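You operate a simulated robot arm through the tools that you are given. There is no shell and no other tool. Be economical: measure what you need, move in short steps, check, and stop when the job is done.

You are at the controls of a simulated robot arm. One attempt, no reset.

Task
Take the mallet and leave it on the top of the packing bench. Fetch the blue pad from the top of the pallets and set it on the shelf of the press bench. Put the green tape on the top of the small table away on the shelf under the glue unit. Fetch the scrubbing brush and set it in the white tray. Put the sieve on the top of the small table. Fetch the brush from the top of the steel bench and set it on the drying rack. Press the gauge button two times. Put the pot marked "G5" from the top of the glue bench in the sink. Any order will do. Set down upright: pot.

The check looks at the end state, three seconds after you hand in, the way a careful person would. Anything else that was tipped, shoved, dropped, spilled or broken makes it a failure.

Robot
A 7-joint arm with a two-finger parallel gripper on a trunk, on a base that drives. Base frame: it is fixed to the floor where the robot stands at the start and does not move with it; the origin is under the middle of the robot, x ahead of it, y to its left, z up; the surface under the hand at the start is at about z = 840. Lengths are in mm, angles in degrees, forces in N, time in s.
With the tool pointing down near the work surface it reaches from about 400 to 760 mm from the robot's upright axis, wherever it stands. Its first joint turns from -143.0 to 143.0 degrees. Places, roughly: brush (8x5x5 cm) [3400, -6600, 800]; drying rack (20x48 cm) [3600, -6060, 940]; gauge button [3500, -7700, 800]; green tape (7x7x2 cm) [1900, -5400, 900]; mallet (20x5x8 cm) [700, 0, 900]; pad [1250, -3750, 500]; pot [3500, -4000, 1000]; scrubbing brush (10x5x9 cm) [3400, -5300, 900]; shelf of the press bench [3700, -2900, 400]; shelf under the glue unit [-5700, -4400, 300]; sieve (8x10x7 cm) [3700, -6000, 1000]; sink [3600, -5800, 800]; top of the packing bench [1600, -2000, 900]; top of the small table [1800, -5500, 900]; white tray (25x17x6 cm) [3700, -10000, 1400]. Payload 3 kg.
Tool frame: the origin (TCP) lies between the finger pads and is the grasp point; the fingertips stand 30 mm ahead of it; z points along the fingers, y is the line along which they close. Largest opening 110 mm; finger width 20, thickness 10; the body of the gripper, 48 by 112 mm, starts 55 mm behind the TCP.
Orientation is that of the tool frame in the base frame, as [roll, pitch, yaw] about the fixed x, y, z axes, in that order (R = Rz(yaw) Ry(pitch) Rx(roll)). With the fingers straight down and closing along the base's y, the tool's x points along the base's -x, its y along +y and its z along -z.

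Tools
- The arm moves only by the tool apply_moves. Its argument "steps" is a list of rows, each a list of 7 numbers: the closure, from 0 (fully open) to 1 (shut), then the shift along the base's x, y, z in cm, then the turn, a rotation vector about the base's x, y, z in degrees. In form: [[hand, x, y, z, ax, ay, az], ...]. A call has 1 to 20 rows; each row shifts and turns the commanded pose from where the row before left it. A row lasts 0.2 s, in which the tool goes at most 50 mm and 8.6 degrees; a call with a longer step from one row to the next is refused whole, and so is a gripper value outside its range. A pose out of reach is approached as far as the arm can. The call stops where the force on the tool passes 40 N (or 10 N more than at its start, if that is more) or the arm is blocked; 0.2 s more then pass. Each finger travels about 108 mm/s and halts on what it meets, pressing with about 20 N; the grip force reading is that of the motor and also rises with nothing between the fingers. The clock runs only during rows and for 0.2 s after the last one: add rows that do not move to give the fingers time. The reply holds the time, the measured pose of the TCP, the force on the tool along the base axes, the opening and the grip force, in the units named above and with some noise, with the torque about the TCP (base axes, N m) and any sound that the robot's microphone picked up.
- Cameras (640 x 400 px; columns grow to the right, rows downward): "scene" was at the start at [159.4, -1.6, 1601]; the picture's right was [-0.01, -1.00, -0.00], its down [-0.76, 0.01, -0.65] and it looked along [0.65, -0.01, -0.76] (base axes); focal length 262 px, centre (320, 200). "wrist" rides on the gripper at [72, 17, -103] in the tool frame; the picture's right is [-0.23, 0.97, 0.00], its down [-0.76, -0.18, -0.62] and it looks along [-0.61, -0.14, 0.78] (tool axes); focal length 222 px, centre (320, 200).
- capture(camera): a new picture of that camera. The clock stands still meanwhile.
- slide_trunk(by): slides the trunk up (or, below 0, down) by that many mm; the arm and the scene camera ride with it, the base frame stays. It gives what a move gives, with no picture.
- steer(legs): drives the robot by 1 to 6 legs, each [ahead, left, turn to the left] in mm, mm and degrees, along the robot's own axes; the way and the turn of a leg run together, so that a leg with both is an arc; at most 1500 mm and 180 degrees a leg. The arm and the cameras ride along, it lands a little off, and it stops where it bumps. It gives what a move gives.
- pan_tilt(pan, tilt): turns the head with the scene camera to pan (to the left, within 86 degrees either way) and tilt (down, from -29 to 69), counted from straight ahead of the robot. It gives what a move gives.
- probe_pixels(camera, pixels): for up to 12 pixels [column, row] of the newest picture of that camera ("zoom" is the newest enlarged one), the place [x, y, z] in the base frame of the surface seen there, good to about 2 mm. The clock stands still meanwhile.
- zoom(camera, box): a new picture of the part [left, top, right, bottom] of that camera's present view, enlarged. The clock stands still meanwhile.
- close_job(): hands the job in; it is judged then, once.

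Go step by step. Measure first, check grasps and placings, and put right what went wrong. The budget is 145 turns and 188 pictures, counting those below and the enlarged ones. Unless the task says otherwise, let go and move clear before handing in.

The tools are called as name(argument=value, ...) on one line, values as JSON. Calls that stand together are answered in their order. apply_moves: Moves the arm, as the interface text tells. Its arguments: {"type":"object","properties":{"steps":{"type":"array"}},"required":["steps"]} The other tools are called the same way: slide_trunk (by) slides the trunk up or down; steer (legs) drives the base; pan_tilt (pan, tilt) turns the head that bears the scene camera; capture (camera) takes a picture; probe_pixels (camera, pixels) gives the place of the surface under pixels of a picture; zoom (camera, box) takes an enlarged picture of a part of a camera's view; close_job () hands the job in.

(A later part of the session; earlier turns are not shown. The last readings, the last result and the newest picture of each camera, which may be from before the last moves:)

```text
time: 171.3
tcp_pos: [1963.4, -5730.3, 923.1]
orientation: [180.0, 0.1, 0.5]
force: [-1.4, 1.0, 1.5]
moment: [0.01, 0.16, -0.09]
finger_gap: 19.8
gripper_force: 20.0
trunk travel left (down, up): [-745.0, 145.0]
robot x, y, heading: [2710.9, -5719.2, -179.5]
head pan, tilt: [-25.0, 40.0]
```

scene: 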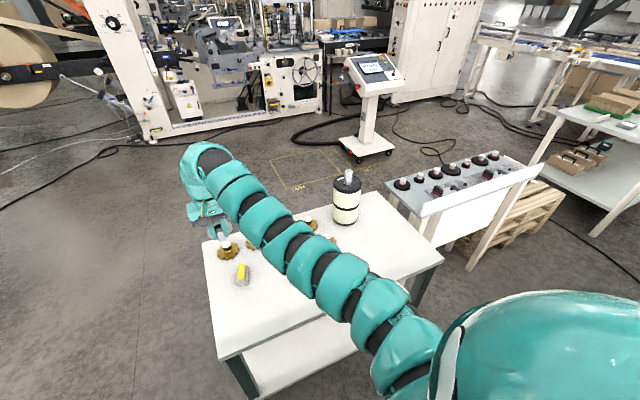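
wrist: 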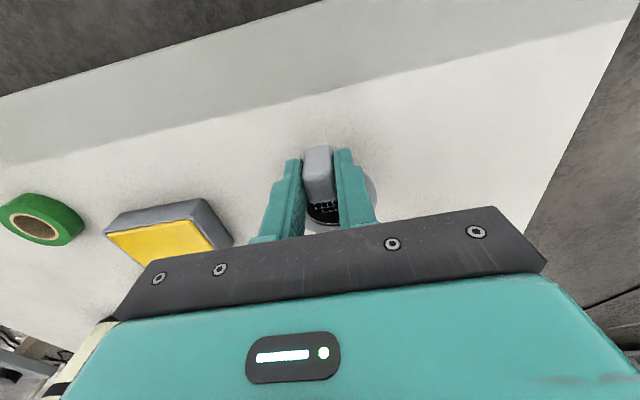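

apply_moves(steps=[[1, 0, 0, -0.15, 0, 0, 0], [1, 0, 0, 0, 0, 0, 0], [0.7, 0, 0, 0, 0, 0, 0], [0.6, 0, 0, 0, 0, 0, 0], [0.6, 0, 0, 0, 0, 0, 0], [0.6, 0, 0, 2, 0, 0, 0], [0.6, 0, 0, 4, 0, 0, 0], [0.5, 0, 0, 5, 0, 0, 0], [0, 0, 0, 5, 0, 0, 0], [0, 0, 0, 0, 0, 0, 0]])

capture(camera="wrist")

```text
time: 173.5
tcp_pos: [1964.2, -5730.9, 1080.7]
orientation: [180.0, -0.1, 0.4]
force: [0.2, -0.3, 0.8]
moment: [0.03, -0.04, 0.01]
finger_gap: 109.9
gripper_force: 0.0
trunk travel left (down, up): [-745.0, 145.0]
robot x, y, heading: [2710.4, -5717.6, -179.6]
head pan, tilt: [-25.0, 40.0]
```

```text
127 pictures are left
```

wrist: 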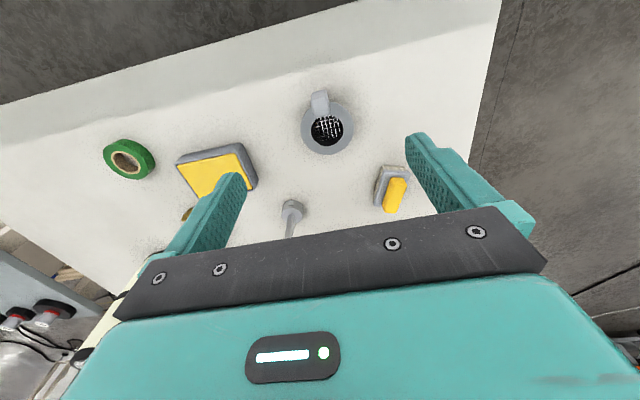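

The sieve is on the small table. Next is the green tape at (128,158): I'll probe its rim.

probe_pixels(camera="wrist", pixels=[[110, 150], [148, 158], [128, 143], [132, 176], [105, 162], [118, 175], [126, 165]])

zoom(camera="wrist", box=[80, 115, 260, 230])

probe_pixels(camera="zoom", pixels=[[100, 95], [245, 140], [170, 85], [190, 205], [100, 150], [160, 150], [230, 180]])

```text
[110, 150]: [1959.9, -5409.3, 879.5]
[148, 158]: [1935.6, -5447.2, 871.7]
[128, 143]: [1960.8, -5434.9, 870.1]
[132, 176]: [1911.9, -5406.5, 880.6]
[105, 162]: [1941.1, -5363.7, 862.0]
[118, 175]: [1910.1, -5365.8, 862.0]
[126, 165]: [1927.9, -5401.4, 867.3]
```

```text
3.48 times, centred on (170, 172) of wrist
```

zoom: 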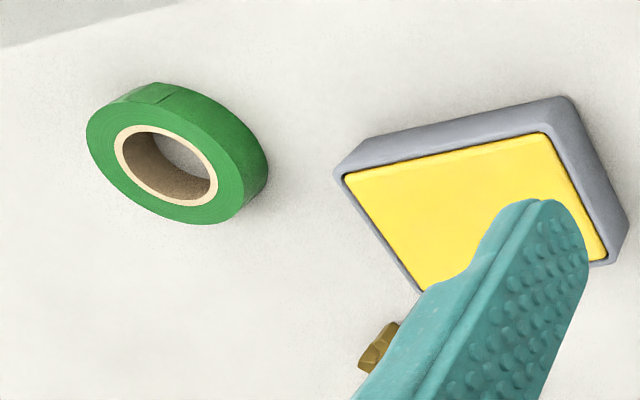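

```text
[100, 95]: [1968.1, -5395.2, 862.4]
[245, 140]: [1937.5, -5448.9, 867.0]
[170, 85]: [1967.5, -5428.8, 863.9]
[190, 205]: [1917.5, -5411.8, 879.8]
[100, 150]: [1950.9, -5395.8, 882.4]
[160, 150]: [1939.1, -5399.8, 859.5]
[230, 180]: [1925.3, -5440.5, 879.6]
```

The tape's centre is about (1937,-5414), radius 35. I'll strafe over it.

steer(legs=[[27, -315, 0]])

capture(camera="wrist")

```text
time: 175.6
tcp_pos: [1932.0, -5428.5, 1081.0]
orientation: [-180.0, 0.0, 1.2]
force: [0.2, 0.8, -0.3]
moment: [-0.03, -0.01, -0.01]
finger_gap: 110.1
gripper_force: 0.1
trunk travel left (down, up): [-745.0, 145.0]
robot x, y, heading: [2683.2, -5406.3, -178.8]
head pan, tilt: [-25.0, 40.0]
```

```text
125 pictures are left
```

wrist: 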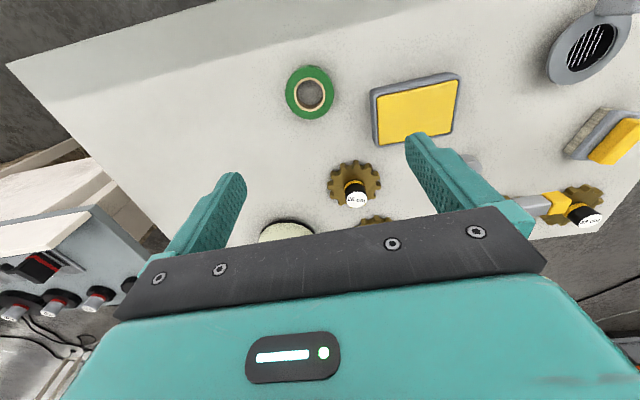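

probe_pixels(camera="wrist", pixels=[[290, 95], [330, 95], [310, 73], [312, 112], [376, 100], [355, 165]])

apply_moves(steps=[[0, 0.5, 1.4, -4, 0, 0, -1.2], [0, 0, 0, -4, 0, 0, 0], [0, 0, 0, -4, 0, 0, 0], [0, 0, 0, -3, 0, 0, 0], [0, 0, 0, 0, 0, 0, 0]])

capture(camera="wrist")

```text
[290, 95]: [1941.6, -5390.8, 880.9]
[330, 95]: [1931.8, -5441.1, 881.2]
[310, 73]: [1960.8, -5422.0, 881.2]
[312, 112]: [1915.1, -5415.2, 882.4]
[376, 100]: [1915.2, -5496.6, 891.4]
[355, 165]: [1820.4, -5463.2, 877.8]
```

```text
time: 176.8
tcp_pos: [1936.7, -5415.0, 929.4]
orientation: [180.0, 0.0, 0.1]
force: [0.5, -0.4, -0.1]
moment: [0.02, 0.0, -0.02]
finger_gap: 109.7
gripper_force: 0.1
trunk travel left (down, up): [-745.0, 145.0]
robot x, y, heading: [2681.9, -5403.4, -178.7]
head pan, tilt: [-25.0, 40.0]
```

```text
124 pictures are left
```

wrist: 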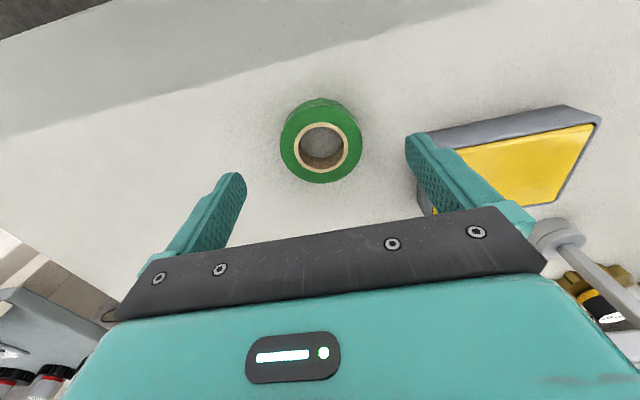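

Centred, but the right finger is close to the yellow block. I'll narrow to 88 mm, descend to 893 and close.

apply_moves(steps=[[0.2, 0, 0, 0, 0, 0, 0], [0.2, 0, 0, -2, 0, 0, 0], [0.2, 0, 0, -1.6, 0, 0, 0], [0.2, 0, 0, 0, 0, 0, 0], [1, 0, 0, 0, 0, 0, 0], [1, 0, 0, 0, 0, 0, 0], [1, 0, 0, 0, 0, 0, 0], [1, 0, 0, 3, 0, 0, 0], [1, 0, 0, 5, 0, 0, 0], [1, 0, 0, 5, 0, 0, 0], [1, 0, 0, 5, 0, 0, 0], [1, 0, 0, 0, 0, 0, 0]])

capture(camera="wrist")

```text
time: 179.4
tcp_pos: [1939.8, -5417.3, 1073.1]
orientation: [179.9, 0.0, 0.0]
force: [-0.4, 1.1, 0.2]
moment: [0.01, -0.02, 0.01]
finger_gap: 59.4
gripper_force: 20.1
trunk travel left (down, up): [-745.0, 145.0]
robot x, y, heading: [2684.3, -5403.5, -178.9]
head pan, tilt: [-25.0, 40.0]
```

```text
123 pictures are left
```

wrist: 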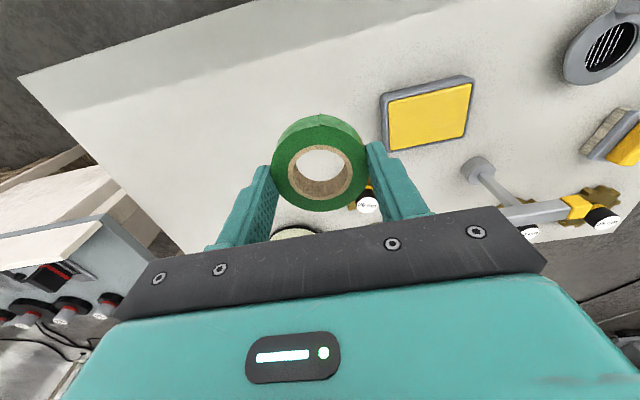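

The tape is held. I'll strafe south past the small table, then look west for a way to the glue unit.

steer(legs=[[0, 1100, 0]])

pan_tilt(pan=0, tilt=12)

capture(camera="scene")

```text
time: 185.2
tcp_pos: [1968.6, -6547.5, 1072.4]
orientation: [180.0, 0.0, 0.3]
force: [0.9, 0.2, -0.1]
moment: [-0.03, 0.04, 0.0]
finger_gap: 58.9
gripper_force: 20.1
trunk travel left (down, up): [-745.0, 145.0]
robot x, y, heading: [2710.2, -6531.7, -178.6]
head pan, tilt: [-25.0, 40.0]
```

```text
time: 186.1
tcp_pos: [1968.9, -6547.6, 1072.3]
orientation: [179.9, 0.0, 0.4]
force: [-1.0, 0.8, -0.2]
moment: [-0.01, 0.01, -0.01]
finger_gap: 59.2
gripper_force: 19.7
trunk travel left (down, up): [-745.0, 145.0]
robot x, y, heading: [2706.2, -6529.9, -178.3]
head pan, tilt: [0.0, 12.0]
```

```text
122 pictures are left
```

scene: 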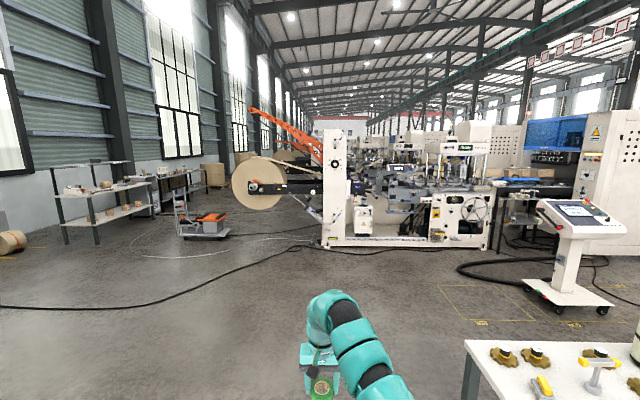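

probe_pixels(camera="scene", pixels=[[325, 247], [260, 185], [500, 240], [440, 245], [205, 235], [330, 140], [300, 150], [60, 240], [590, 290], [130, 200], [280, 220], [250, 250]])

zoom(camera="scene", box=[160, 90, 560, 270])

```text
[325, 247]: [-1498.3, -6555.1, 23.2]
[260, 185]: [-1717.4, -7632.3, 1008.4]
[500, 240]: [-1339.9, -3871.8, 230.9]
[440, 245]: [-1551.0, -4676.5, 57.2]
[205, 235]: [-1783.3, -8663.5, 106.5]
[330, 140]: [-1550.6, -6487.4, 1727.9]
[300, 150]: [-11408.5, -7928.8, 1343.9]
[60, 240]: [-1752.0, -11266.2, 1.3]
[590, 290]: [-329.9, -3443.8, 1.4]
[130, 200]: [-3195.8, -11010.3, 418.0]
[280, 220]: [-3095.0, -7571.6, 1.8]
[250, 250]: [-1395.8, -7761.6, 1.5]
```

```text
1.60 times, centred on (360, 180) of scene
```

zoom: 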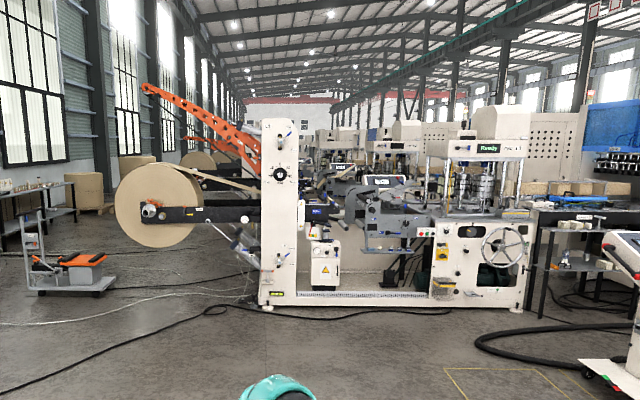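

Machine lines run along y near x -1500, with a roll overhanging to about y -7900 and a cart at (-1780,-8660). I'll go round the south end with diagonal legs.

steer(legs=[[0, 0, -1.5], [1000, 1030, 0], [1000, 1030, 0], [900, 900, 0]])

pan_tilt(pan=-20, tilt=12)

capture(camera="scene")

```text
time: 206.4
tcp_pos: [-1022.5, -9342.4, 1072.3]
orientation: [180.0, -0.1, -6.1]
force: [0.0, -1.0, -0.1]
moment: [-0.04, -0.01, -0.01]
finger_gap: 59.2
gripper_force: 20.2
trunk travel left (down, up): [-745.0, 145.0]
robot x, y, heading: [-284.1, -9412.9, 175.2]
head pan, tilt: [0.0, 12.0]
```

```text
time: 207.2
tcp_pos: [-1023.2, -9342.0, 1072.4]
orientation: [-179.9, 0.1, -6.1]
force: [-1.0, 0.2, -0.7]
moment: [0.01, -0.02, -0.03]
finger_gap: 59.1
gripper_force: 20.5
trunk travel left (down, up): [-745.0, 145.0]
robot x, y, heading: [-282.5, -9409.3, 175.2]
head pan, tilt: [-20.0, 12.0]
```

```text
120 pictures are left
```

scene: 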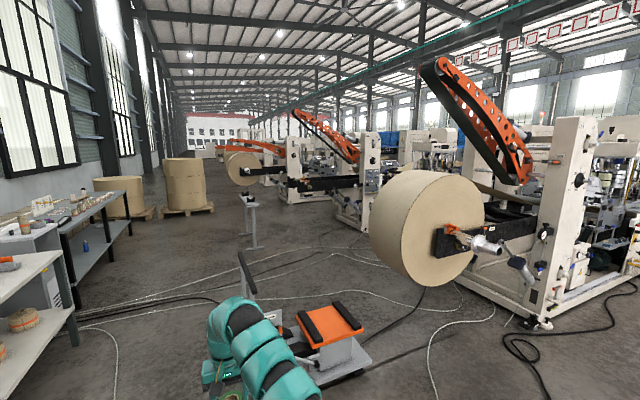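

probe_pixels(camera="scene", pixels=[[370, 365], [355, 330], [250, 245], [75, 340], [130, 230], [335, 225], [405, 270], [240, 170], [285, 200], [230, 340], [60, 250], [155, 215]])

zoom(camera="scene", box=[170, 90, 430, 260])

```text
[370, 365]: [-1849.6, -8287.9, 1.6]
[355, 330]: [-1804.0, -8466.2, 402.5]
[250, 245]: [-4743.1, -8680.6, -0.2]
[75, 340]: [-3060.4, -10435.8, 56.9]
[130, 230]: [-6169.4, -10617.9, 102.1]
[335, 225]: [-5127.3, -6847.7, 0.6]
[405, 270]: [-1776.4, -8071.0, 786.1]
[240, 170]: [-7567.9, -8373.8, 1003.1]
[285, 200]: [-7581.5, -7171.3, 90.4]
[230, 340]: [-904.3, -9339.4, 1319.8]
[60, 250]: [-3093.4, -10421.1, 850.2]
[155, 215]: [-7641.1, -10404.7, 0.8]
```

```text
2.35 times, centred on (300, 175) of scene
```

zoom: 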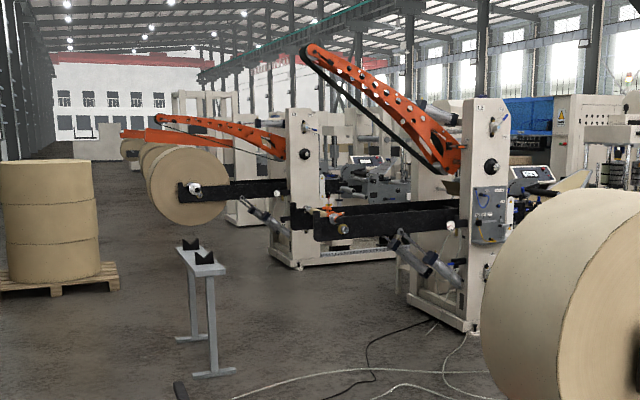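

Line spacing is about 3 m (x ≈ -1500, -4540, -7570). The glue unit at x -5700 should be in the aisle beyond the second line, so I'll continue west along y ≈ -9600.

steer(legs=[[0, 0, 4.8], [1450, 180, 0], [1500, 0, 0]])

```text
time: 222.2
tcp_pos: [-4009.8, -9602.9, 1073.0]
orientation: [-180.0, -0.1, -0.2]
force: [1.0, 0.0, -0.6]
moment: [0.02, -0.01, 0.01]
finger_gap: 59.2
gripper_force: 19.9
trunk travel left (down, up): [-745.0, 145.0]
robot x, y, heading: [-3265.6, -9595.6, -179.1]
head pan, tilt: [-20.0, 12.0]
```

steer(legs=[[0, 0, -0.9], [1500, 0, 0], [1500, 0, 0], [300, 0, 0], [0, 0, -90]])

pan_tilt(pan=0, tilt=12)

capture(camera="scene")

```text
time: 242.7
tcp_pos: [-6642.3, -8933.5, 1073.5]
orientation: [-180.0, -0.1, -88.7]
force: [0.3, -0.2, -1.1]
moment: [-0.03, 0.01, 0.03]
finger_gap: 59.1
gripper_force: 19.3
trunk travel left (down, up): [-745.0, 145.0]
robot x, y, heading: [-6610.2, -9671.2, 92.6]
head pan, tilt: [-20.0, 12.0]
```

```text
time: 243.5
tcp_pos: [-6642.8, -8933.0, 1073.2]
orientation: [-180.0, 0.0, -88.7]
force: [-0.5, 0.0, -0.6]
moment: [0.01, 0.0, 0.03]
finger_gap: 59.2
gripper_force: 20.0
trunk travel left (down, up): [-745.0, 145.0]
robot x, y, heading: [-6615.1, -9668.5, 92.9]
head pan, tilt: [0.0, 12.0]
```

```text
118 pictures are left
```

scene: 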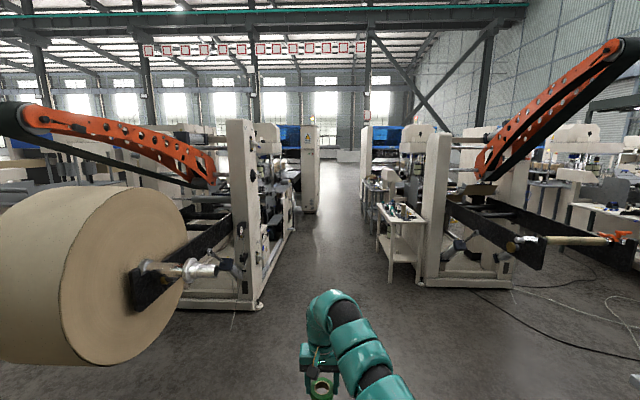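

The aisle between the lines is open. I'll probe its edges.

probe_pixels(camera="scene", pixels=[[262, 305], [415, 282], [378, 245], [318, 210], [300, 230], [365, 195], [375, 215], [400, 205], [428, 285], [340, 230]])

zoom(camera="scene", box=[240, 110, 480, 290])

```text
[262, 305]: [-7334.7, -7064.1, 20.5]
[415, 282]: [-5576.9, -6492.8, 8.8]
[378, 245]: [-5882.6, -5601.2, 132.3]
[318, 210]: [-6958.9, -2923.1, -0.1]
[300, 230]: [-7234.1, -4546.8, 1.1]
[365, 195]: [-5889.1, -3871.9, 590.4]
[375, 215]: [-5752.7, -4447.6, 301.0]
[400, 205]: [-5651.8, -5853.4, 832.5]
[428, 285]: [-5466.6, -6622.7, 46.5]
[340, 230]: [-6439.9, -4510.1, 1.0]
```

```text
2.22 times, centred on (360, 200) of scene
```

zoom: 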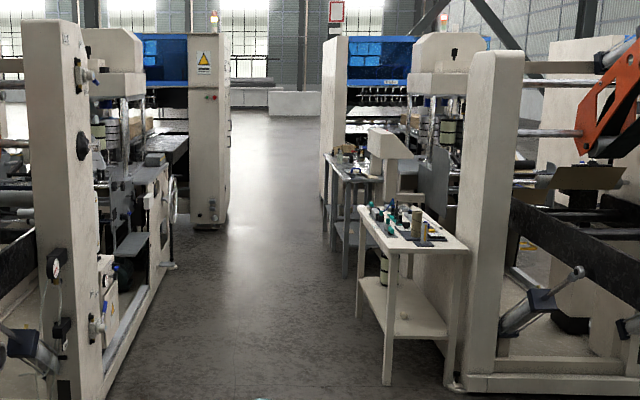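

The aisle is x -7230 to -5890 and the glue shelf shows at (-5753,-4448,301). I'll drive up it along x ≈ -6700.

steer(legs=[[0, 0, -2.8], [1500, 100, 0], [1500, 0, 0]])

```text
refused: leg 2 is longer than a leg can be; nothing moved
```

steer(legs=[[0, 0, -2.8], [1450, 100, 0], [1500, 0, 0]])

```text
time: 257.9
tcp_pos: [-6837.0, -6028.2, 1072.1]
orientation: [-180.0, -0.1, -87.9]
force: [-0.1, 0.1, -0.3]
moment: [-0.01, 0.0, -0.01]
finger_gap: 58.9
gripper_force: 19.8
trunk travel left (down, up): [-745.0, 145.0]
robot x, y, heading: [-6800.1, -6768.2, 93.8]
head pan, tilt: [0.0, 12.0]
```

steer(legs=[[0, 0, -4.2], [1450, -80, 0], [200, 0, 0]])

pan_tilt(pan=-60, tilt=35)

capture(camera="scene")

```text
time: 266.6
tcp_pos: [-6633.9, -4437.5, 1071.3]
orientation: [-180.0, -0.1, -93.9]
force: [0.1, 0.0, -0.1]
moment: [-0.03, -0.03, 0.0]
finger_gap: 59.0
gripper_force: 20.3
trunk travel left (down, up): [-745.0, 145.0]
robot x, y, heading: [-6674.5, -5177.8, 87.2]
head pan, tilt: [0.0, 12.0]
```

```text
time: 267.9
tcp_pos: [-6633.6, -4438.6, 1073.2]
orientation: [-180.0, 0.1, -94.0]
force: [0.3, -0.1, 0.0]
moment: [-0.06, 0.0, 0.0]
finger_gap: 59.2
gripper_force: 19.4
trunk travel left (down, up): [-745.0, 145.0]
robot x, y, heading: [-6670.8, -5178.1, 87.3]
head pan, tilt: [-60.0, 35.0]
```

```text
116 pictures are left
```

scene: 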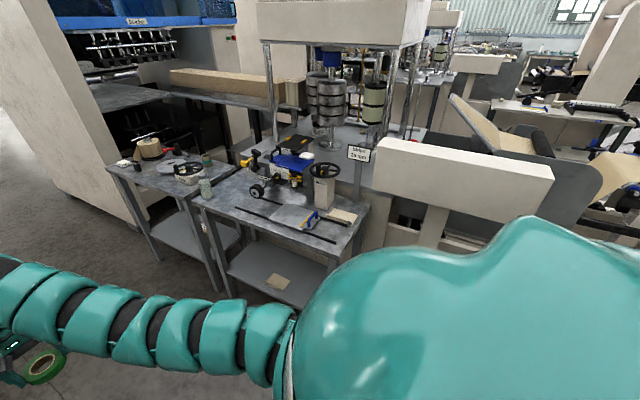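

zoom(camera="scene", box=[90, 100, 410, 310])

zoom(camera="scene", box=[335, 135, 385, 170])

probe_pixels(camera="scene", pixels=[[275, 275], [250, 262], [300, 290], [235, 270], [200, 235], [215, 220], [335, 240], [205, 200], [330, 255], [225, 292], [110, 175], [370, 200]])

```text
1.90 times, centred on (250, 205) of scene
```

zoom: 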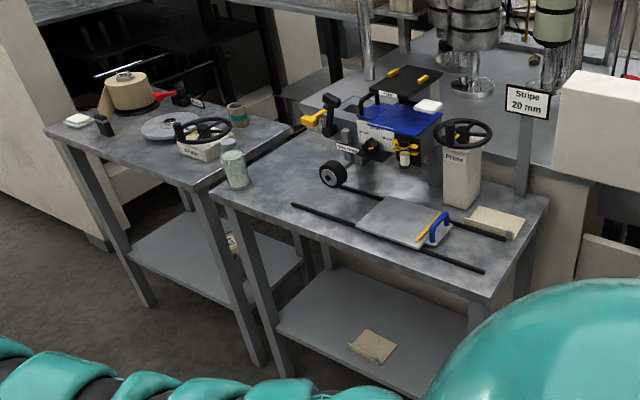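

```text
11.43 times, centred on (360, 152) of scene
```

zoom: 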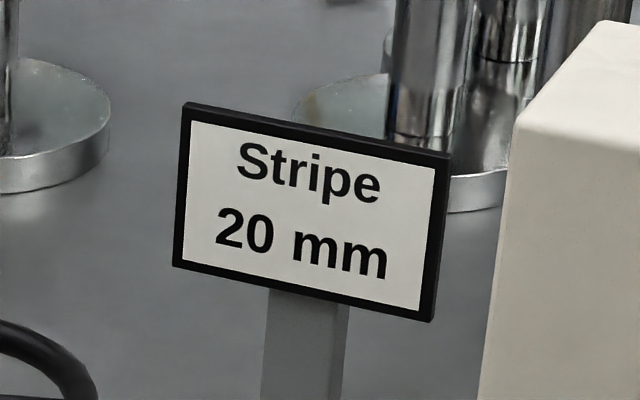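

```text
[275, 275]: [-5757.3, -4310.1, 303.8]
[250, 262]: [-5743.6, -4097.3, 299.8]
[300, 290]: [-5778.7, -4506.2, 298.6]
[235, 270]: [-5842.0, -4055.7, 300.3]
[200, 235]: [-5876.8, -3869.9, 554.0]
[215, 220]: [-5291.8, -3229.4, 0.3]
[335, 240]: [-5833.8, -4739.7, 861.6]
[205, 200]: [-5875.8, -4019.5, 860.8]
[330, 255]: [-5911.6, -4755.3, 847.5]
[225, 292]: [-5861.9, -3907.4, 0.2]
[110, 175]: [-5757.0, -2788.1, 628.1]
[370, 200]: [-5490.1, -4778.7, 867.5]
```

The glue unit's shelf is at z 300 (x -5880 to -5500, y -4720 to -4050), with a sheet of card at (-5757,-4310). Lowering the trunk 725 keeps the arm's shape, so I'll check how high the arm stands above the TCP.

probe_pixels(camera="scene", pixels=[[10, 262], [35, 272], [80, 292], [130, 300], [180, 302], [230, 305], [260, 315], [45, 365], [10, 345]])

pan_tilt(pan=0, tilt=35)

capture(camera="scene")

probe_pixels(camera="scene", pixels=[[335, 185], [345, 200], [320, 210], [370, 235], [390, 260], [420, 300], [345, 175], [440, 330]])

```text
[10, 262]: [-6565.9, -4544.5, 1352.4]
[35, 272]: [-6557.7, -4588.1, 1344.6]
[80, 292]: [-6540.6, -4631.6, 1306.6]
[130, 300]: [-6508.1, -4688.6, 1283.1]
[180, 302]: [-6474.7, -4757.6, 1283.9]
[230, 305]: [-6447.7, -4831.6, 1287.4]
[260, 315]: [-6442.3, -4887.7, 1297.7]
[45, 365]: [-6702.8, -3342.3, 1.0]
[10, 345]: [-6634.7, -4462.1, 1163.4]
```

```text
time: 269.2
tcp_pos: [-6633.6, -4437.9, 1071.8]
orientation: [-180.0, 0.1, -93.9]
force: [-0.5, 0.0, -0.6]
moment: [-0.03, -0.02, -0.02]
finger_gap: 59.1
gripper_force: 20.4
trunk travel left (down, up): [-745.0, 145.0]
robot x, y, heading: [-6672.3, -5175.7, 87.8]
head pan, tilt: [0.0, 35.0]
```

```text
113 pictures are left
```

scene: 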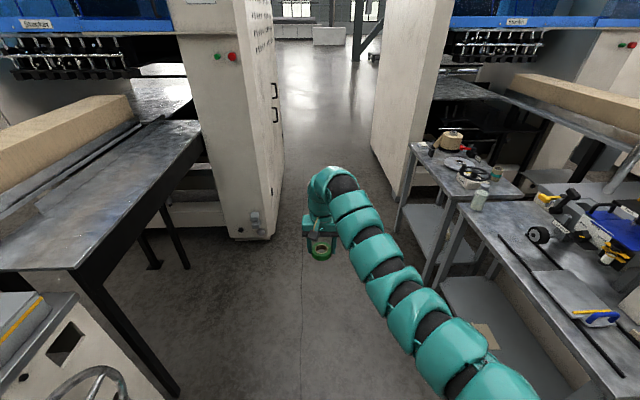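

```text
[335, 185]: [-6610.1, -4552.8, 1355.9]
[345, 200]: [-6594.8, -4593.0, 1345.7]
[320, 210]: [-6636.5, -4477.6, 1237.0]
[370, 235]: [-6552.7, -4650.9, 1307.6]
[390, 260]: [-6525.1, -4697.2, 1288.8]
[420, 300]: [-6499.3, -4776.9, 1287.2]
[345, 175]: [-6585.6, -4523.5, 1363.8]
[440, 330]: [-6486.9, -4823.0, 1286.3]
```

The arm tops out 295 mm above the TCP, so it fits under the table top. I'll go forward, turn to face the unit, lower the trunk outside the edge, then drive in.

steer(legs=[[0, 0, 2.2], [700, 90, 0], [0, 0, -90]])

slide_trunk(by=-715)

pan_tilt(pan=0, tilt=35)

capture(camera="scene")

capture(camera="wrist")

```text
time: 277.2
tcp_pos: [-6017.3, -4483.9, 1072.6]
orientation: [-180.0, 0.1, 178.8]
force: [-0.5, 0.0, -0.1]
moment: [0.02, 0.02, 0.01]
finger_gap: 59.0
gripper_force: 19.9
trunk travel left (down, up): [-745.0, 145.0]
robot x, y, heading: [-6757.7, -4480.5, 0.4]
head pan, tilt: [0.0, 35.0]
```

```text
refused: -715 is not a number from -400 to 400
```

```text
time: 277.8
tcp_pos: [-6018.6, -4484.7, 1071.9]
orientation: [-179.9, -0.1, 178.9]
force: [0.1, 0.4, -1.1]
moment: [0.01, 0.01, 0.01]
finger_gap: 58.9
gripper_force: 20.1
trunk travel left (down, up): [-745.0, 145.0]
robot x, y, heading: [-6758.4, -4477.8, 0.3]
head pan, tilt: [0.0, 35.0]
```

```text
112 pictures are left
```

scene: 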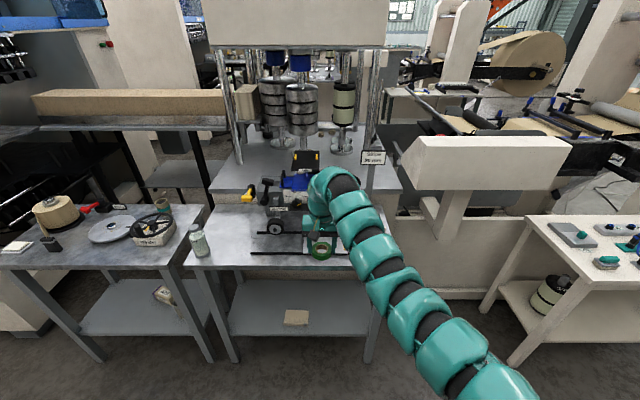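

```text
111 pictures are left
```

wrist: 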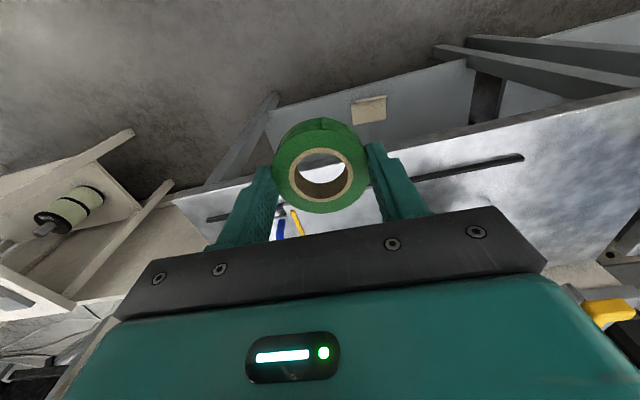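

slide_trunk(by=-400)

slide_trunk(by=-318)

capture(camera="scene")

capture(camera="wrist")

```text
time: 281.6
tcp_pos: [-6018.8, -4484.1, 671.5]
orientation: [180.0, 0.1, 178.9]
force: [-0.4, 0.4, -1.5]
moment: [0.0, 0.03, -0.02]
finger_gap: 59.1
gripper_force: 20.1
trunk travel left (down, up): [-345.0, 545.0]
robot x, y, heading: [-6760.6, -4483.0, 0.2]
head pan, tilt: [0.0, 35.0]
```

```text
time: 284.8
tcp_pos: [-6017.8, -4484.8, 353.7]
orientation: [-180.0, 0.0, 178.9]
force: [-0.2, -0.5, -0.2]
moment: [-0.02, 0.01, -0.03]
finger_gap: 59.2
gripper_force: 19.6
trunk travel left (down, up): [-27.0, 863.0]
robot x, y, heading: [-6757.8, -4481.2, 0.1]
head pan, tilt: [0.0, 35.0]
```

```text
110 pictures are left
```

scene: 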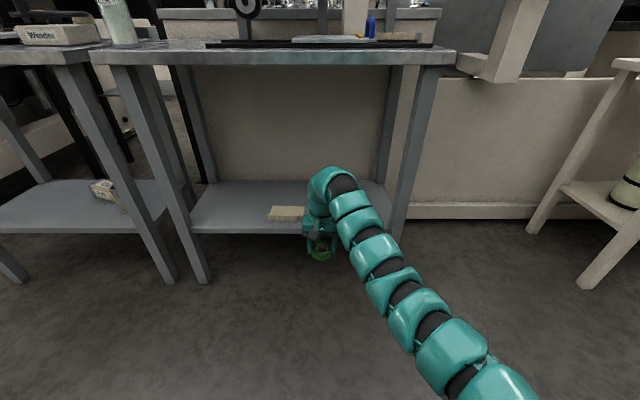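

```text
109 pictures are left
```

wrist: 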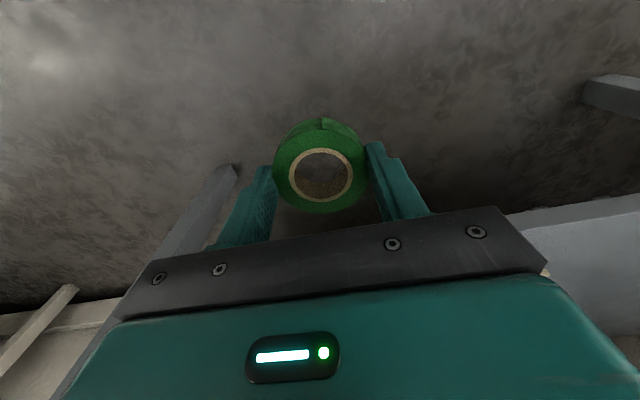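

probe_pixels(camera="scene", pixels=[[405, 170], [395, 215], [415, 110], [385, 150], [290, 213], [285, 218], [200, 228], [250, 232], [160, 200], [300, 190], [230, 190]])

```text
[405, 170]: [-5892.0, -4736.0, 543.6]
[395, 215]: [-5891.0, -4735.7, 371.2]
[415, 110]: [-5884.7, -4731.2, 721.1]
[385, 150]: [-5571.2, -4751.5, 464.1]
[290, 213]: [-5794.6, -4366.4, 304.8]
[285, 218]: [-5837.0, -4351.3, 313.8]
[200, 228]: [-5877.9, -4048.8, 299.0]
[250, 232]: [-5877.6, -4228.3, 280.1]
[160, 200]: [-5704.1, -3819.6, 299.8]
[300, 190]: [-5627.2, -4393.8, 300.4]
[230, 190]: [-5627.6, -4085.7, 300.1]
```

The card ends near y -4370 and the right leg is at y -4735. I'll shift 20 right and drive in 230.

steer(legs=[[0, -20, 0], [225, 0, 0]])

capture(camera="wrist")

capture(camera="scene")

```text
time: 286.9
tcp_pos: [-5786.9, -4510.8, 354.4]
orientation: [-180.0, 0.0, 178.4]
force: [0.0, -0.1, -0.6]
moment: [0.01, -0.02, -0.03]
finger_gap: 58.9
gripper_force: 19.9
trunk travel left (down, up): [-27.0, 863.0]
robot x, y, heading: [-6528.2, -4505.1, -0.3]
head pan, tilt: [0.0, 35.0]
```

```text
108 pictures are left
```

wrist: 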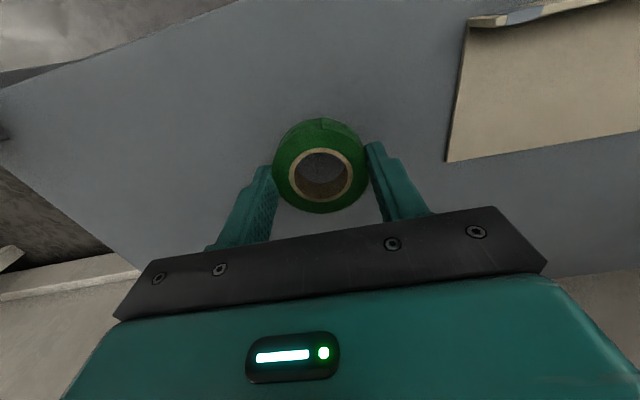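

```text
107 pictures are left
```

scene: 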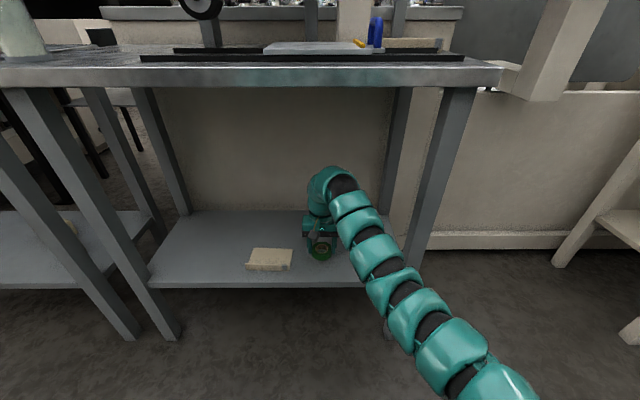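

apply_moves(steps=[[1, 0, 0, -1.2, 0, 0, 0], [1, 0, 0, -0.5, 0, 0, 0], [1, 0, 0, -0.3, 0, 0, 0], [1, 0, 0, 0, 0, 0, 0]])

```text
time: 287.9
tcp_pos: [-5787.1, -4510.4, 335.6]
orientation: [-180.0, 0.0, 178.5]
force: [-0.8, 0.2, 2.4]
moment: [0.06, 0.11, 0.01]
finger_gap: 59.2
gripper_force: 20.0
trunk travel left (down, up): [-27.0, 863.0]
robot x, y, heading: [-6527.5, -4499.7, -0.3]
head pan, tilt: [0.0, 35.0]
```

apply_moves(steps=[[1, 0, 0, -0.15, 0, 0, 0], [1, 0, 0, 0, 0, 0, 0]])

```text
time: 288.5
tcp_pos: [-5786.9, -4509.5, 333.8]
orientation: [-180.0, 0.1, 178.4]
force: [-3.6, -1.0, 13.4]
moment: [0.02, 0.45, 0.03]
finger_gap: 58.9
gripper_force: 19.8
trunk travel left (down, up): [-27.0, 863.0]
robot x, y, heading: [-6526.0, -4505.0, -0.4]
head pan, tilt: [0.0, 35.0]
```

The tape is on the shelf. I'll release, rise 120 mm (still under the top) and check.

apply_moves(steps=[[0.2, 0, 0, 0, 0, 0, 0], [0.2, 0, 0, 0, 0, 0, 0], [0.2, 0, 0, 0, 0, 0, 0], [0.2, 0, 0, 3, 0, 0, 0], [0.2, 0, 0, 4, 0, 0, 0], [0.2, 0, 0, 4, 0, 0, 0], [0.2, 0, 0, 0, 0, 0, 0]])

capture(camera="wrist")

```text
time: 290.1
tcp_pos: [-5783.8, -4508.4, 444.1]
orientation: [-180.0, 0.1, 178.4]
force: [0.7, -0.3, -0.2]
moment: [0.01, -0.01, -0.02]
finger_gap: 88.0
gripper_force: 0.2
trunk travel left (down, up): [-27.0, 863.0]
robot x, y, heading: [-6527.0, -4504.1, -0.1]
head pan, tilt: [0.0, 35.0]
```

```text
106 pictures are left
```

wrist: 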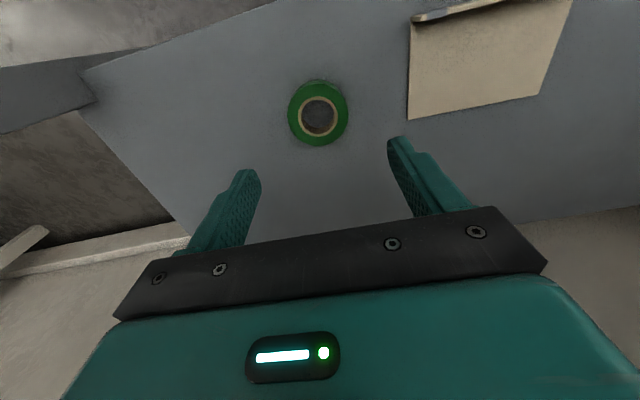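

The tape lies flat at (318,113). I'll back out, raise the trunk and head back south.

steer(legs=[[-310, 0, 0]])

slide_trunk(by=400)

slide_trunk(by=240)

steer(legs=[[0, 0, -90], [1500, 0, 0], [1400, 0, 0]])

```text
time: 292.2
tcp_pos: [-6091.4, -4506.6, 444.5]
orientation: [180.0, 0.0, 178.3]
force: [-0.3, -0.2, 0.2]
moment: [-0.01, -0.01, -0.01]
finger_gap: 87.9
gripper_force: 0.2
trunk travel left (down, up): [-27.0, 863.0]
robot x, y, heading: [-6834.7, -4499.9, -0.1]
head pan, tilt: [0.0, 35.0]
```

```text
time: 296.0
tcp_pos: [-6091.9, -4506.3, 846.0]
orientation: [-179.9, 0.1, 178.4]
force: [-0.1, 0.9, -0.4]
moment: [0.02, -0.01, 0.03]
finger_gap: 87.9
gripper_force: 0.0
trunk travel left (down, up): [-427.0, 463.0]
robot x, y, heading: [-6833.1, -4500.0, -0.5]
head pan, tilt: [0.0, 35.0]
```

```text
time: 298.5
tcp_pos: [-6092.5, -4507.6, 1085.0]
orientation: [-179.9, 0.0, 178.5]
force: [0.7, 0.2, -0.8]
moment: [0.0, 0.02, -0.01]
finger_gap: 88.0
gripper_force: 0.0
trunk travel left (down, up): [-667.0, 223.0]
robot x, y, heading: [-6830.8, -4501.2, -0.1]
head pan, tilt: [0.0, 35.0]
```

```text
time: 316.5
tcp_pos: [-6977.6, -8149.0, 1084.2]
orientation: [-179.9, 0.0, 86.5]
force: [0.0, -0.4, -0.6]
moment: [-0.01, -0.01, -0.01]
finger_gap: 87.9
gripper_force: 0.2
trunk travel left (down, up): [-667.0, 223.0]
robot x, y, heading: [-6945.1, -7402.0, -92.3]
head pan, tilt: [0.0, 35.0]
```

steer(legs=[[0, 250, 2.3], [1500, 0, 0], [650, 0, 0], [0, 0, 90]])

```text
time: 332.3
tcp_pos: [-5975.8, -9642.0, 1084.7]
orientation: [180.0, 0.0, 173.5]
force: [-0.3, -1.1, -1.4]
moment: [0.04, 0.0, 0.02]
finger_gap: 88.0
gripper_force: 0.1
trunk travel left (down, up): [-667.0, 223.0]
robot x, y, heading: [-6715.4, -9574.4, -5.2]
head pan, tilt: [0.0, 35.0]
```

steer(legs=[[0, 0, 5.2], [1500, 0, 0], [1500, 0, 0]])

```text
time: 347.2
tcp_pos: [-2979.5, -9659.6, 1083.2]
orientation: [180.0, -0.1, 175.5]
force: [-0.6, 0.1, 0.4]
moment: [0.0, -0.02, 0.01]
finger_gap: 87.9
gripper_force: 0.0
trunk travel left (down, up): [-667.0, 223.0]
robot x, y, heading: [-3722.6, -9615.0, -3.3]
head pan, tilt: [0.0, 35.0]
```

steer(legs=[[0, 0, 3.3], [1500, 0, 0], [1500, 0, 0], [1500, 0, 0], [200, 0, 0], [0, 0, 90]])

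pan_tilt(pan=0, tilt=20)

capture(camera="scene")

```text
time: 374.2
tcp_pos: [950.5, -8813.7, 1084.6]
orientation: [-180.0, 0.1, -88.3]
force: [0.1, 0.0, -0.3]
moment: [-0.02, -0.03, -0.03]
finger_gap: 87.8
gripper_force: 0.1
trunk travel left (down, up): [-667.0, 223.0]
robot x, y, heading: [986.2, -9559.7, 92.9]
head pan, tilt: [0.0, 35.0]
```

```text
time: 375.0
tcp_pos: [951.5, -8814.8, 1084.0]
orientation: [-180.0, 0.0, -88.3]
force: [-0.2, 0.6, 0.4]
moment: [0.02, 0.01, 0.03]
finger_gap: 88.1
gripper_force: 0.1
trunk travel left (down, up): [-667.0, 223.0]
robot x, y, heading: [985.3, -9556.9, 92.9]
head pan, tilt: [0.0, 20.0]
```

```text
105 pictures are left
```

scene: 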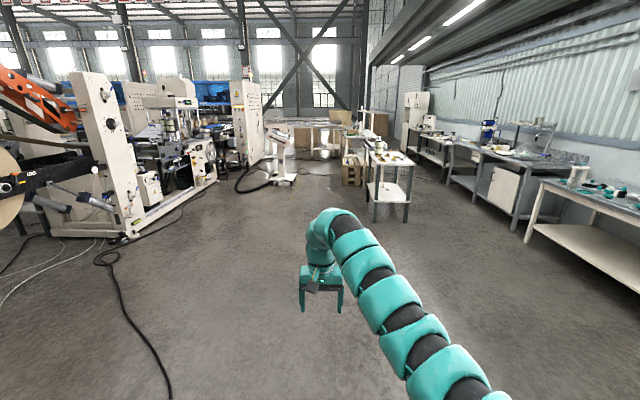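

The way north is clear. I'll drive to y ≈ -5050.

steer(legs=[[0, 0, -3.2], [1500, 0, 0], [1500, 0, 0]])

```text
time: 389.6
tcp_pos: [877.5, -5861.1, 1084.1]
orientation: [-180.0, 0.0, -87.7]
force: [0.1, 0.4, -1.0]
moment: [-0.03, -0.01, 0.01]
finger_gap: 88.1
gripper_force: 0.1
trunk travel left (down, up): [-667.0, 223.0]
robot x, y, heading: [921.6, -6602.6, 93.7]
head pan, tilt: [0.0, 20.0]
```

steer(legs=[[0, 0, -4], [1450, -130, 0], [450, 0, 0]])

pan_tilt(pan=0, tilt=40)

capture(camera="scene")

```text
time: 399.7
tcp_pos: [1044.3, -3945.7, 1083.6]
orientation: [-180.0, 0.0, -90.7]
force: [-0.3, 0.2, 0.7]
moment: [-0.01, -0.03, -0.02]
finger_gap: 88.0
gripper_force: 0.0
trunk travel left (down, up): [-667.0, 223.0]
robot x, y, heading: [1049.6, -4687.6, 90.2]
head pan, tilt: [0.0, 20.0]
```

```text
time: 400.5
tcp_pos: [1045.0, -3944.9, 1085.4]
orientation: [-179.9, 0.0, -90.8]
force: [0.7, 0.4, -0.4]
moment: [0.01, 0.01, -0.02]
finger_gap: 87.9
gripper_force: 0.0
trunk travel left (down, up): [-667.0, 223.0]
robot x, y, heading: [1047.7, -4690.3, 90.1]
head pan, tilt: [0.0, 40.0]
```

```text
104 pictures are left
```

scene: 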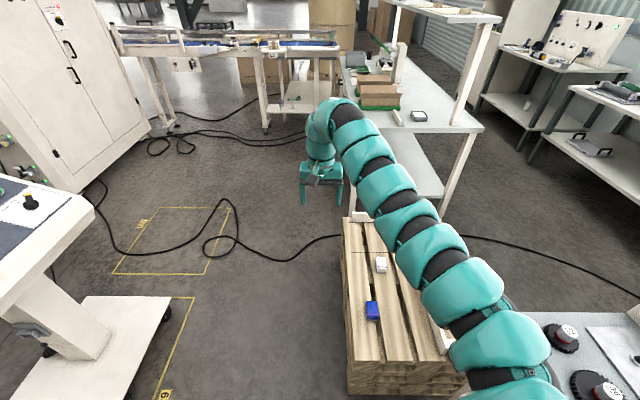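

The pad is at (372,310). I'll refine its location, then turn about 17° right to put the TCP over it.

zoom(camera="scene", box=[340, 240, 420, 340])

steer(legs=[[0, 0, -17.4], [25, 0, 0]])

slide_trunk(by=-350)

capture(camera="wrist")

```text
4.00 times, centred on (380, 290) of scene
```

zoom: 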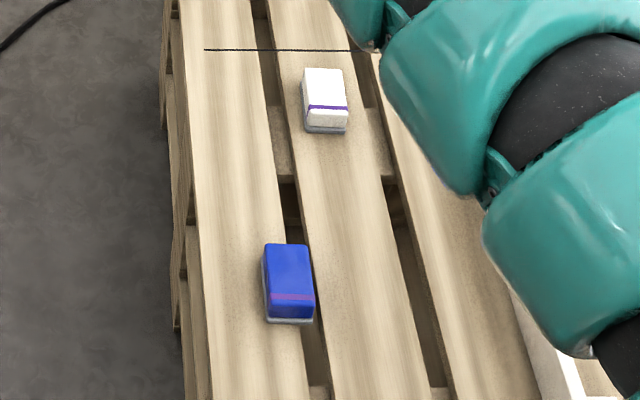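

```text
time: 402.3
tcp_pos: [1279.3, -3955.4, 1083.7]
orientation: [-180.0, -0.1, -108.6]
force: [0.2, -0.4, 0.4]
moment: [-0.03, 0.0, 0.02]
finger_gap: 88.0
gripper_force: 0.1
trunk travel left (down, up): [-667.0, 223.0]
robot x, y, heading: [1054.4, -4669.8, 72.8]
head pan, tilt: [0.0, 40.0]
```

```text
time: 405.8
tcp_pos: [1278.7, -3957.5, 735.4]
orientation: [-180.0, -0.1, -108.6]
force: [-0.2, 0.6, -0.6]
moment: [0.0, 0.0, -0.03]
finger_gap: 88.0
gripper_force: 0.1
trunk travel left (down, up): [-317.0, 573.0]
robot x, y, heading: [1057.5, -4664.8, 72.7]
head pan, tilt: [0.0, 40.0]
```

```text
102 pictures are left
```

wrist: 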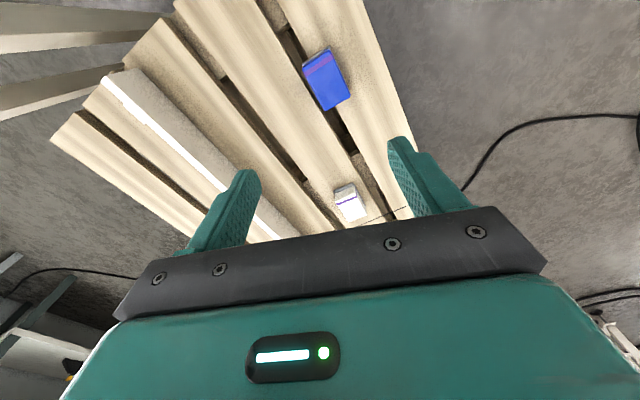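

apply_moves(steps=[[0.2, 0, 0, 0, 0, 0, 8.5], [0.2, 0, 0, 0, 0, 0, 8.5], [0.2, 0, 0, 0, 0, 0, 1.6], [0.2, 0, 0, 0, 0, 0, 0]])

slide_trunk(by=-180)

zoom(camera="wrist", box=[240, 40, 420, 180])

```text
time: 406.8
tcp_pos: [1279.7, -3957.2, 733.0]
orientation: [-179.9, -0.2, -89.9]
force: [0.8, -0.1, -0.3]
moment: [0.01, -0.01, -0.03]
finger_gap: 87.9
gripper_force: 0.1
trunk travel left (down, up): [-317.0, 573.0]
robot x, y, heading: [1051.6, -4666.5, 72.7]
head pan, tilt: [0.0, 40.0]
```

```text
time: 408.8
tcp_pos: [1279.8, -3956.8, 554.1]
orientation: [-180.0, -0.1, -90.0]
force: [0.2, 0.2, 1.1]
moment: [0.04, 0.0, 0.01]
finger_gap: 88.1
gripper_force: 0.1
trunk travel left (down, up): [-137.0, 753.0]
robot x, y, heading: [1057.8, -4666.6, 72.6]
head pan, tilt: [0.0, 40.0]
```

```text
2.86 times, centred on (330, 110) of wrist
```

zoom: 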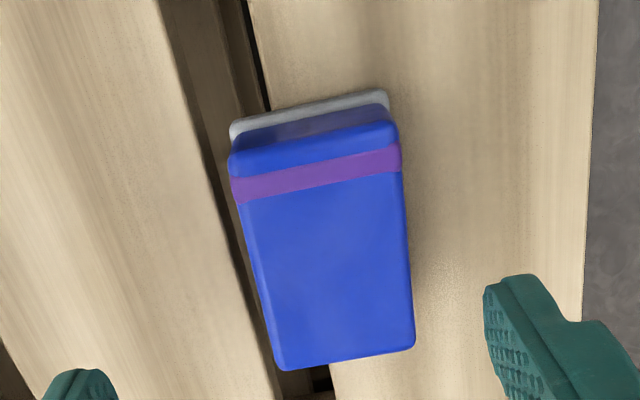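

probe_pixels(camera="zoom", pixels=[[240, 165], [395, 145], [280, 360], [408, 340], [325, 250], [250, 130], [470, 200], [150, 250]])

```text
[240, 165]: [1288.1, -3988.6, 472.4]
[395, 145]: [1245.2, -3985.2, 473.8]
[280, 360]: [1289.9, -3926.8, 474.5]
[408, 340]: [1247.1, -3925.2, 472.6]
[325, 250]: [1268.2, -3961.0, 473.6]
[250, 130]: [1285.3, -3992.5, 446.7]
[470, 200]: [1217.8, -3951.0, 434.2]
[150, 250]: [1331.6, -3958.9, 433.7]
```

The pad's top centre is (1268,-3956), on a grey base up to about 447. I'll grip only the blue body, with the tips at 452.

apply_moves(steps=[[0.2, -1.2, 0, -3, 0, 0, 0], [0.2, 0, 0, -3, 0, 0, 0], [0.2, 0, 0, -1.2, 0, 0, 0], [0.2, 0, 0, 0, 0, 0, 0], [1, 0, 0, 0, 0, 0, 0], [1, 0, 0, 0, 0, 0, 0], [1, 0, 0, 0, 0, 0, 0], [1, 0, 0, 3, 0, 0, 0], [1, 0, 0, 5, 0, 0, 0], [1, 0, 0, 5, 0, 0, 0], [1, 0, 0, 0, 0, 0, 0]])

capture(camera="wrist")

```text
time: 411.1
tcp_pos: [1266.5, -3958.0, 610.7]
orientation: [-179.9, 0.0, -89.9]
force: [0.0, -0.2, -0.7]
moment: [0.0, -0.03, 0.03]
finger_gap: 47.4
gripper_force: 19.8
trunk travel left (down, up): [-137.0, 753.0]
robot x, y, heading: [1054.3, -4667.9, 72.6]
head pan, tilt: [0.0, 40.0]
```

```text
100 pictures are left
```

wrist: 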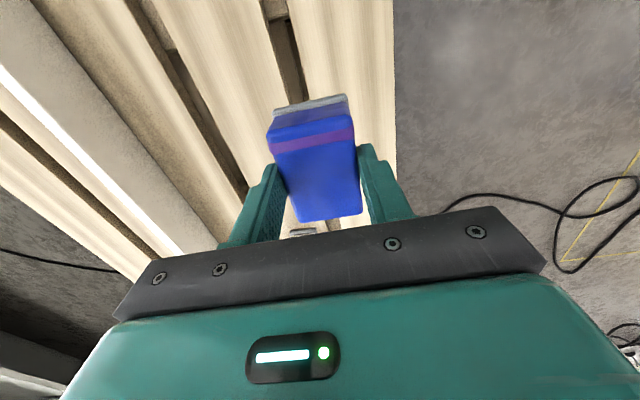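

The pad came up with its grey base. I'll raise the trunk, back out south, and go round the small table to the aisle.

slide_trunk(by=400)

slide_trunk(by=200)

steer(legs=[[0, 0, 17.4], [-1400, 60, 0], [-450, 0, 0], [0, 0, -90], [1480, 0, 0]])

```text
time: 415.0
tcp_pos: [1266.6, -3957.5, 1011.3]
orientation: [-180.0, 0.0, -90.1]
force: [0.3, -0.9, -1.7]
moment: [0.01, 0.0, -0.01]
finger_gap: 47.5
gripper_force: 20.0
trunk travel left (down, up): [-537.0, 353.0]
robot x, y, heading: [1056.8, -4667.9, 72.7]
head pan, tilt: [0.0, 40.0]
```

```text
time: 417.1
tcp_pos: [1266.3, -3958.1, 1210.8]
orientation: [179.9, 0.0, -90.0]
force: [0.6, -0.3, -1.1]
moment: [0.01, 0.02, 0.01]
finger_gap: 47.3
gripper_force: 20.3
trunk travel left (down, up): [-737.0, 153.0]
robot x, y, heading: [1054.7, -4662.9, 72.7]
head pan, tilt: [0.0, 40.0]
```

```text
time: 439.0
tcp_pos: [3292.9, -6640.1, 1211.2]
orientation: [-180.0, -0.1, -163.9]
force: [0.2, 0.2, -0.9]
moment: [0.0, 0.0, -0.01]
finger_gap: 47.2
gripper_force: 20.2
trunk travel left (down, up): [-737.0, 153.0]
robot x, y, heading: [2550.9, -6632.1, -1.3]
head pan, tilt: [0.0, 40.0]
```

steer(legs=[[0, 0, 91.3], [1500, 0, 0], [1000, 0, 0]])

```text
time: 455.3
tcp_pos: [2406.8, -3366.2, 1211.3]
orientation: [-180.0, 0.0, -69.4]
force: [-0.1, -0.5, -1.0]
moment: [-0.02, 0.04, 0.0]
finger_gap: 47.3
gripper_force: 20.5
trunk travel left (down, up): [-737.0, 153.0]
robot x, y, heading: [2457.1, -4104.9, 93.3]
head pan, tilt: [0.0, 40.0]
```

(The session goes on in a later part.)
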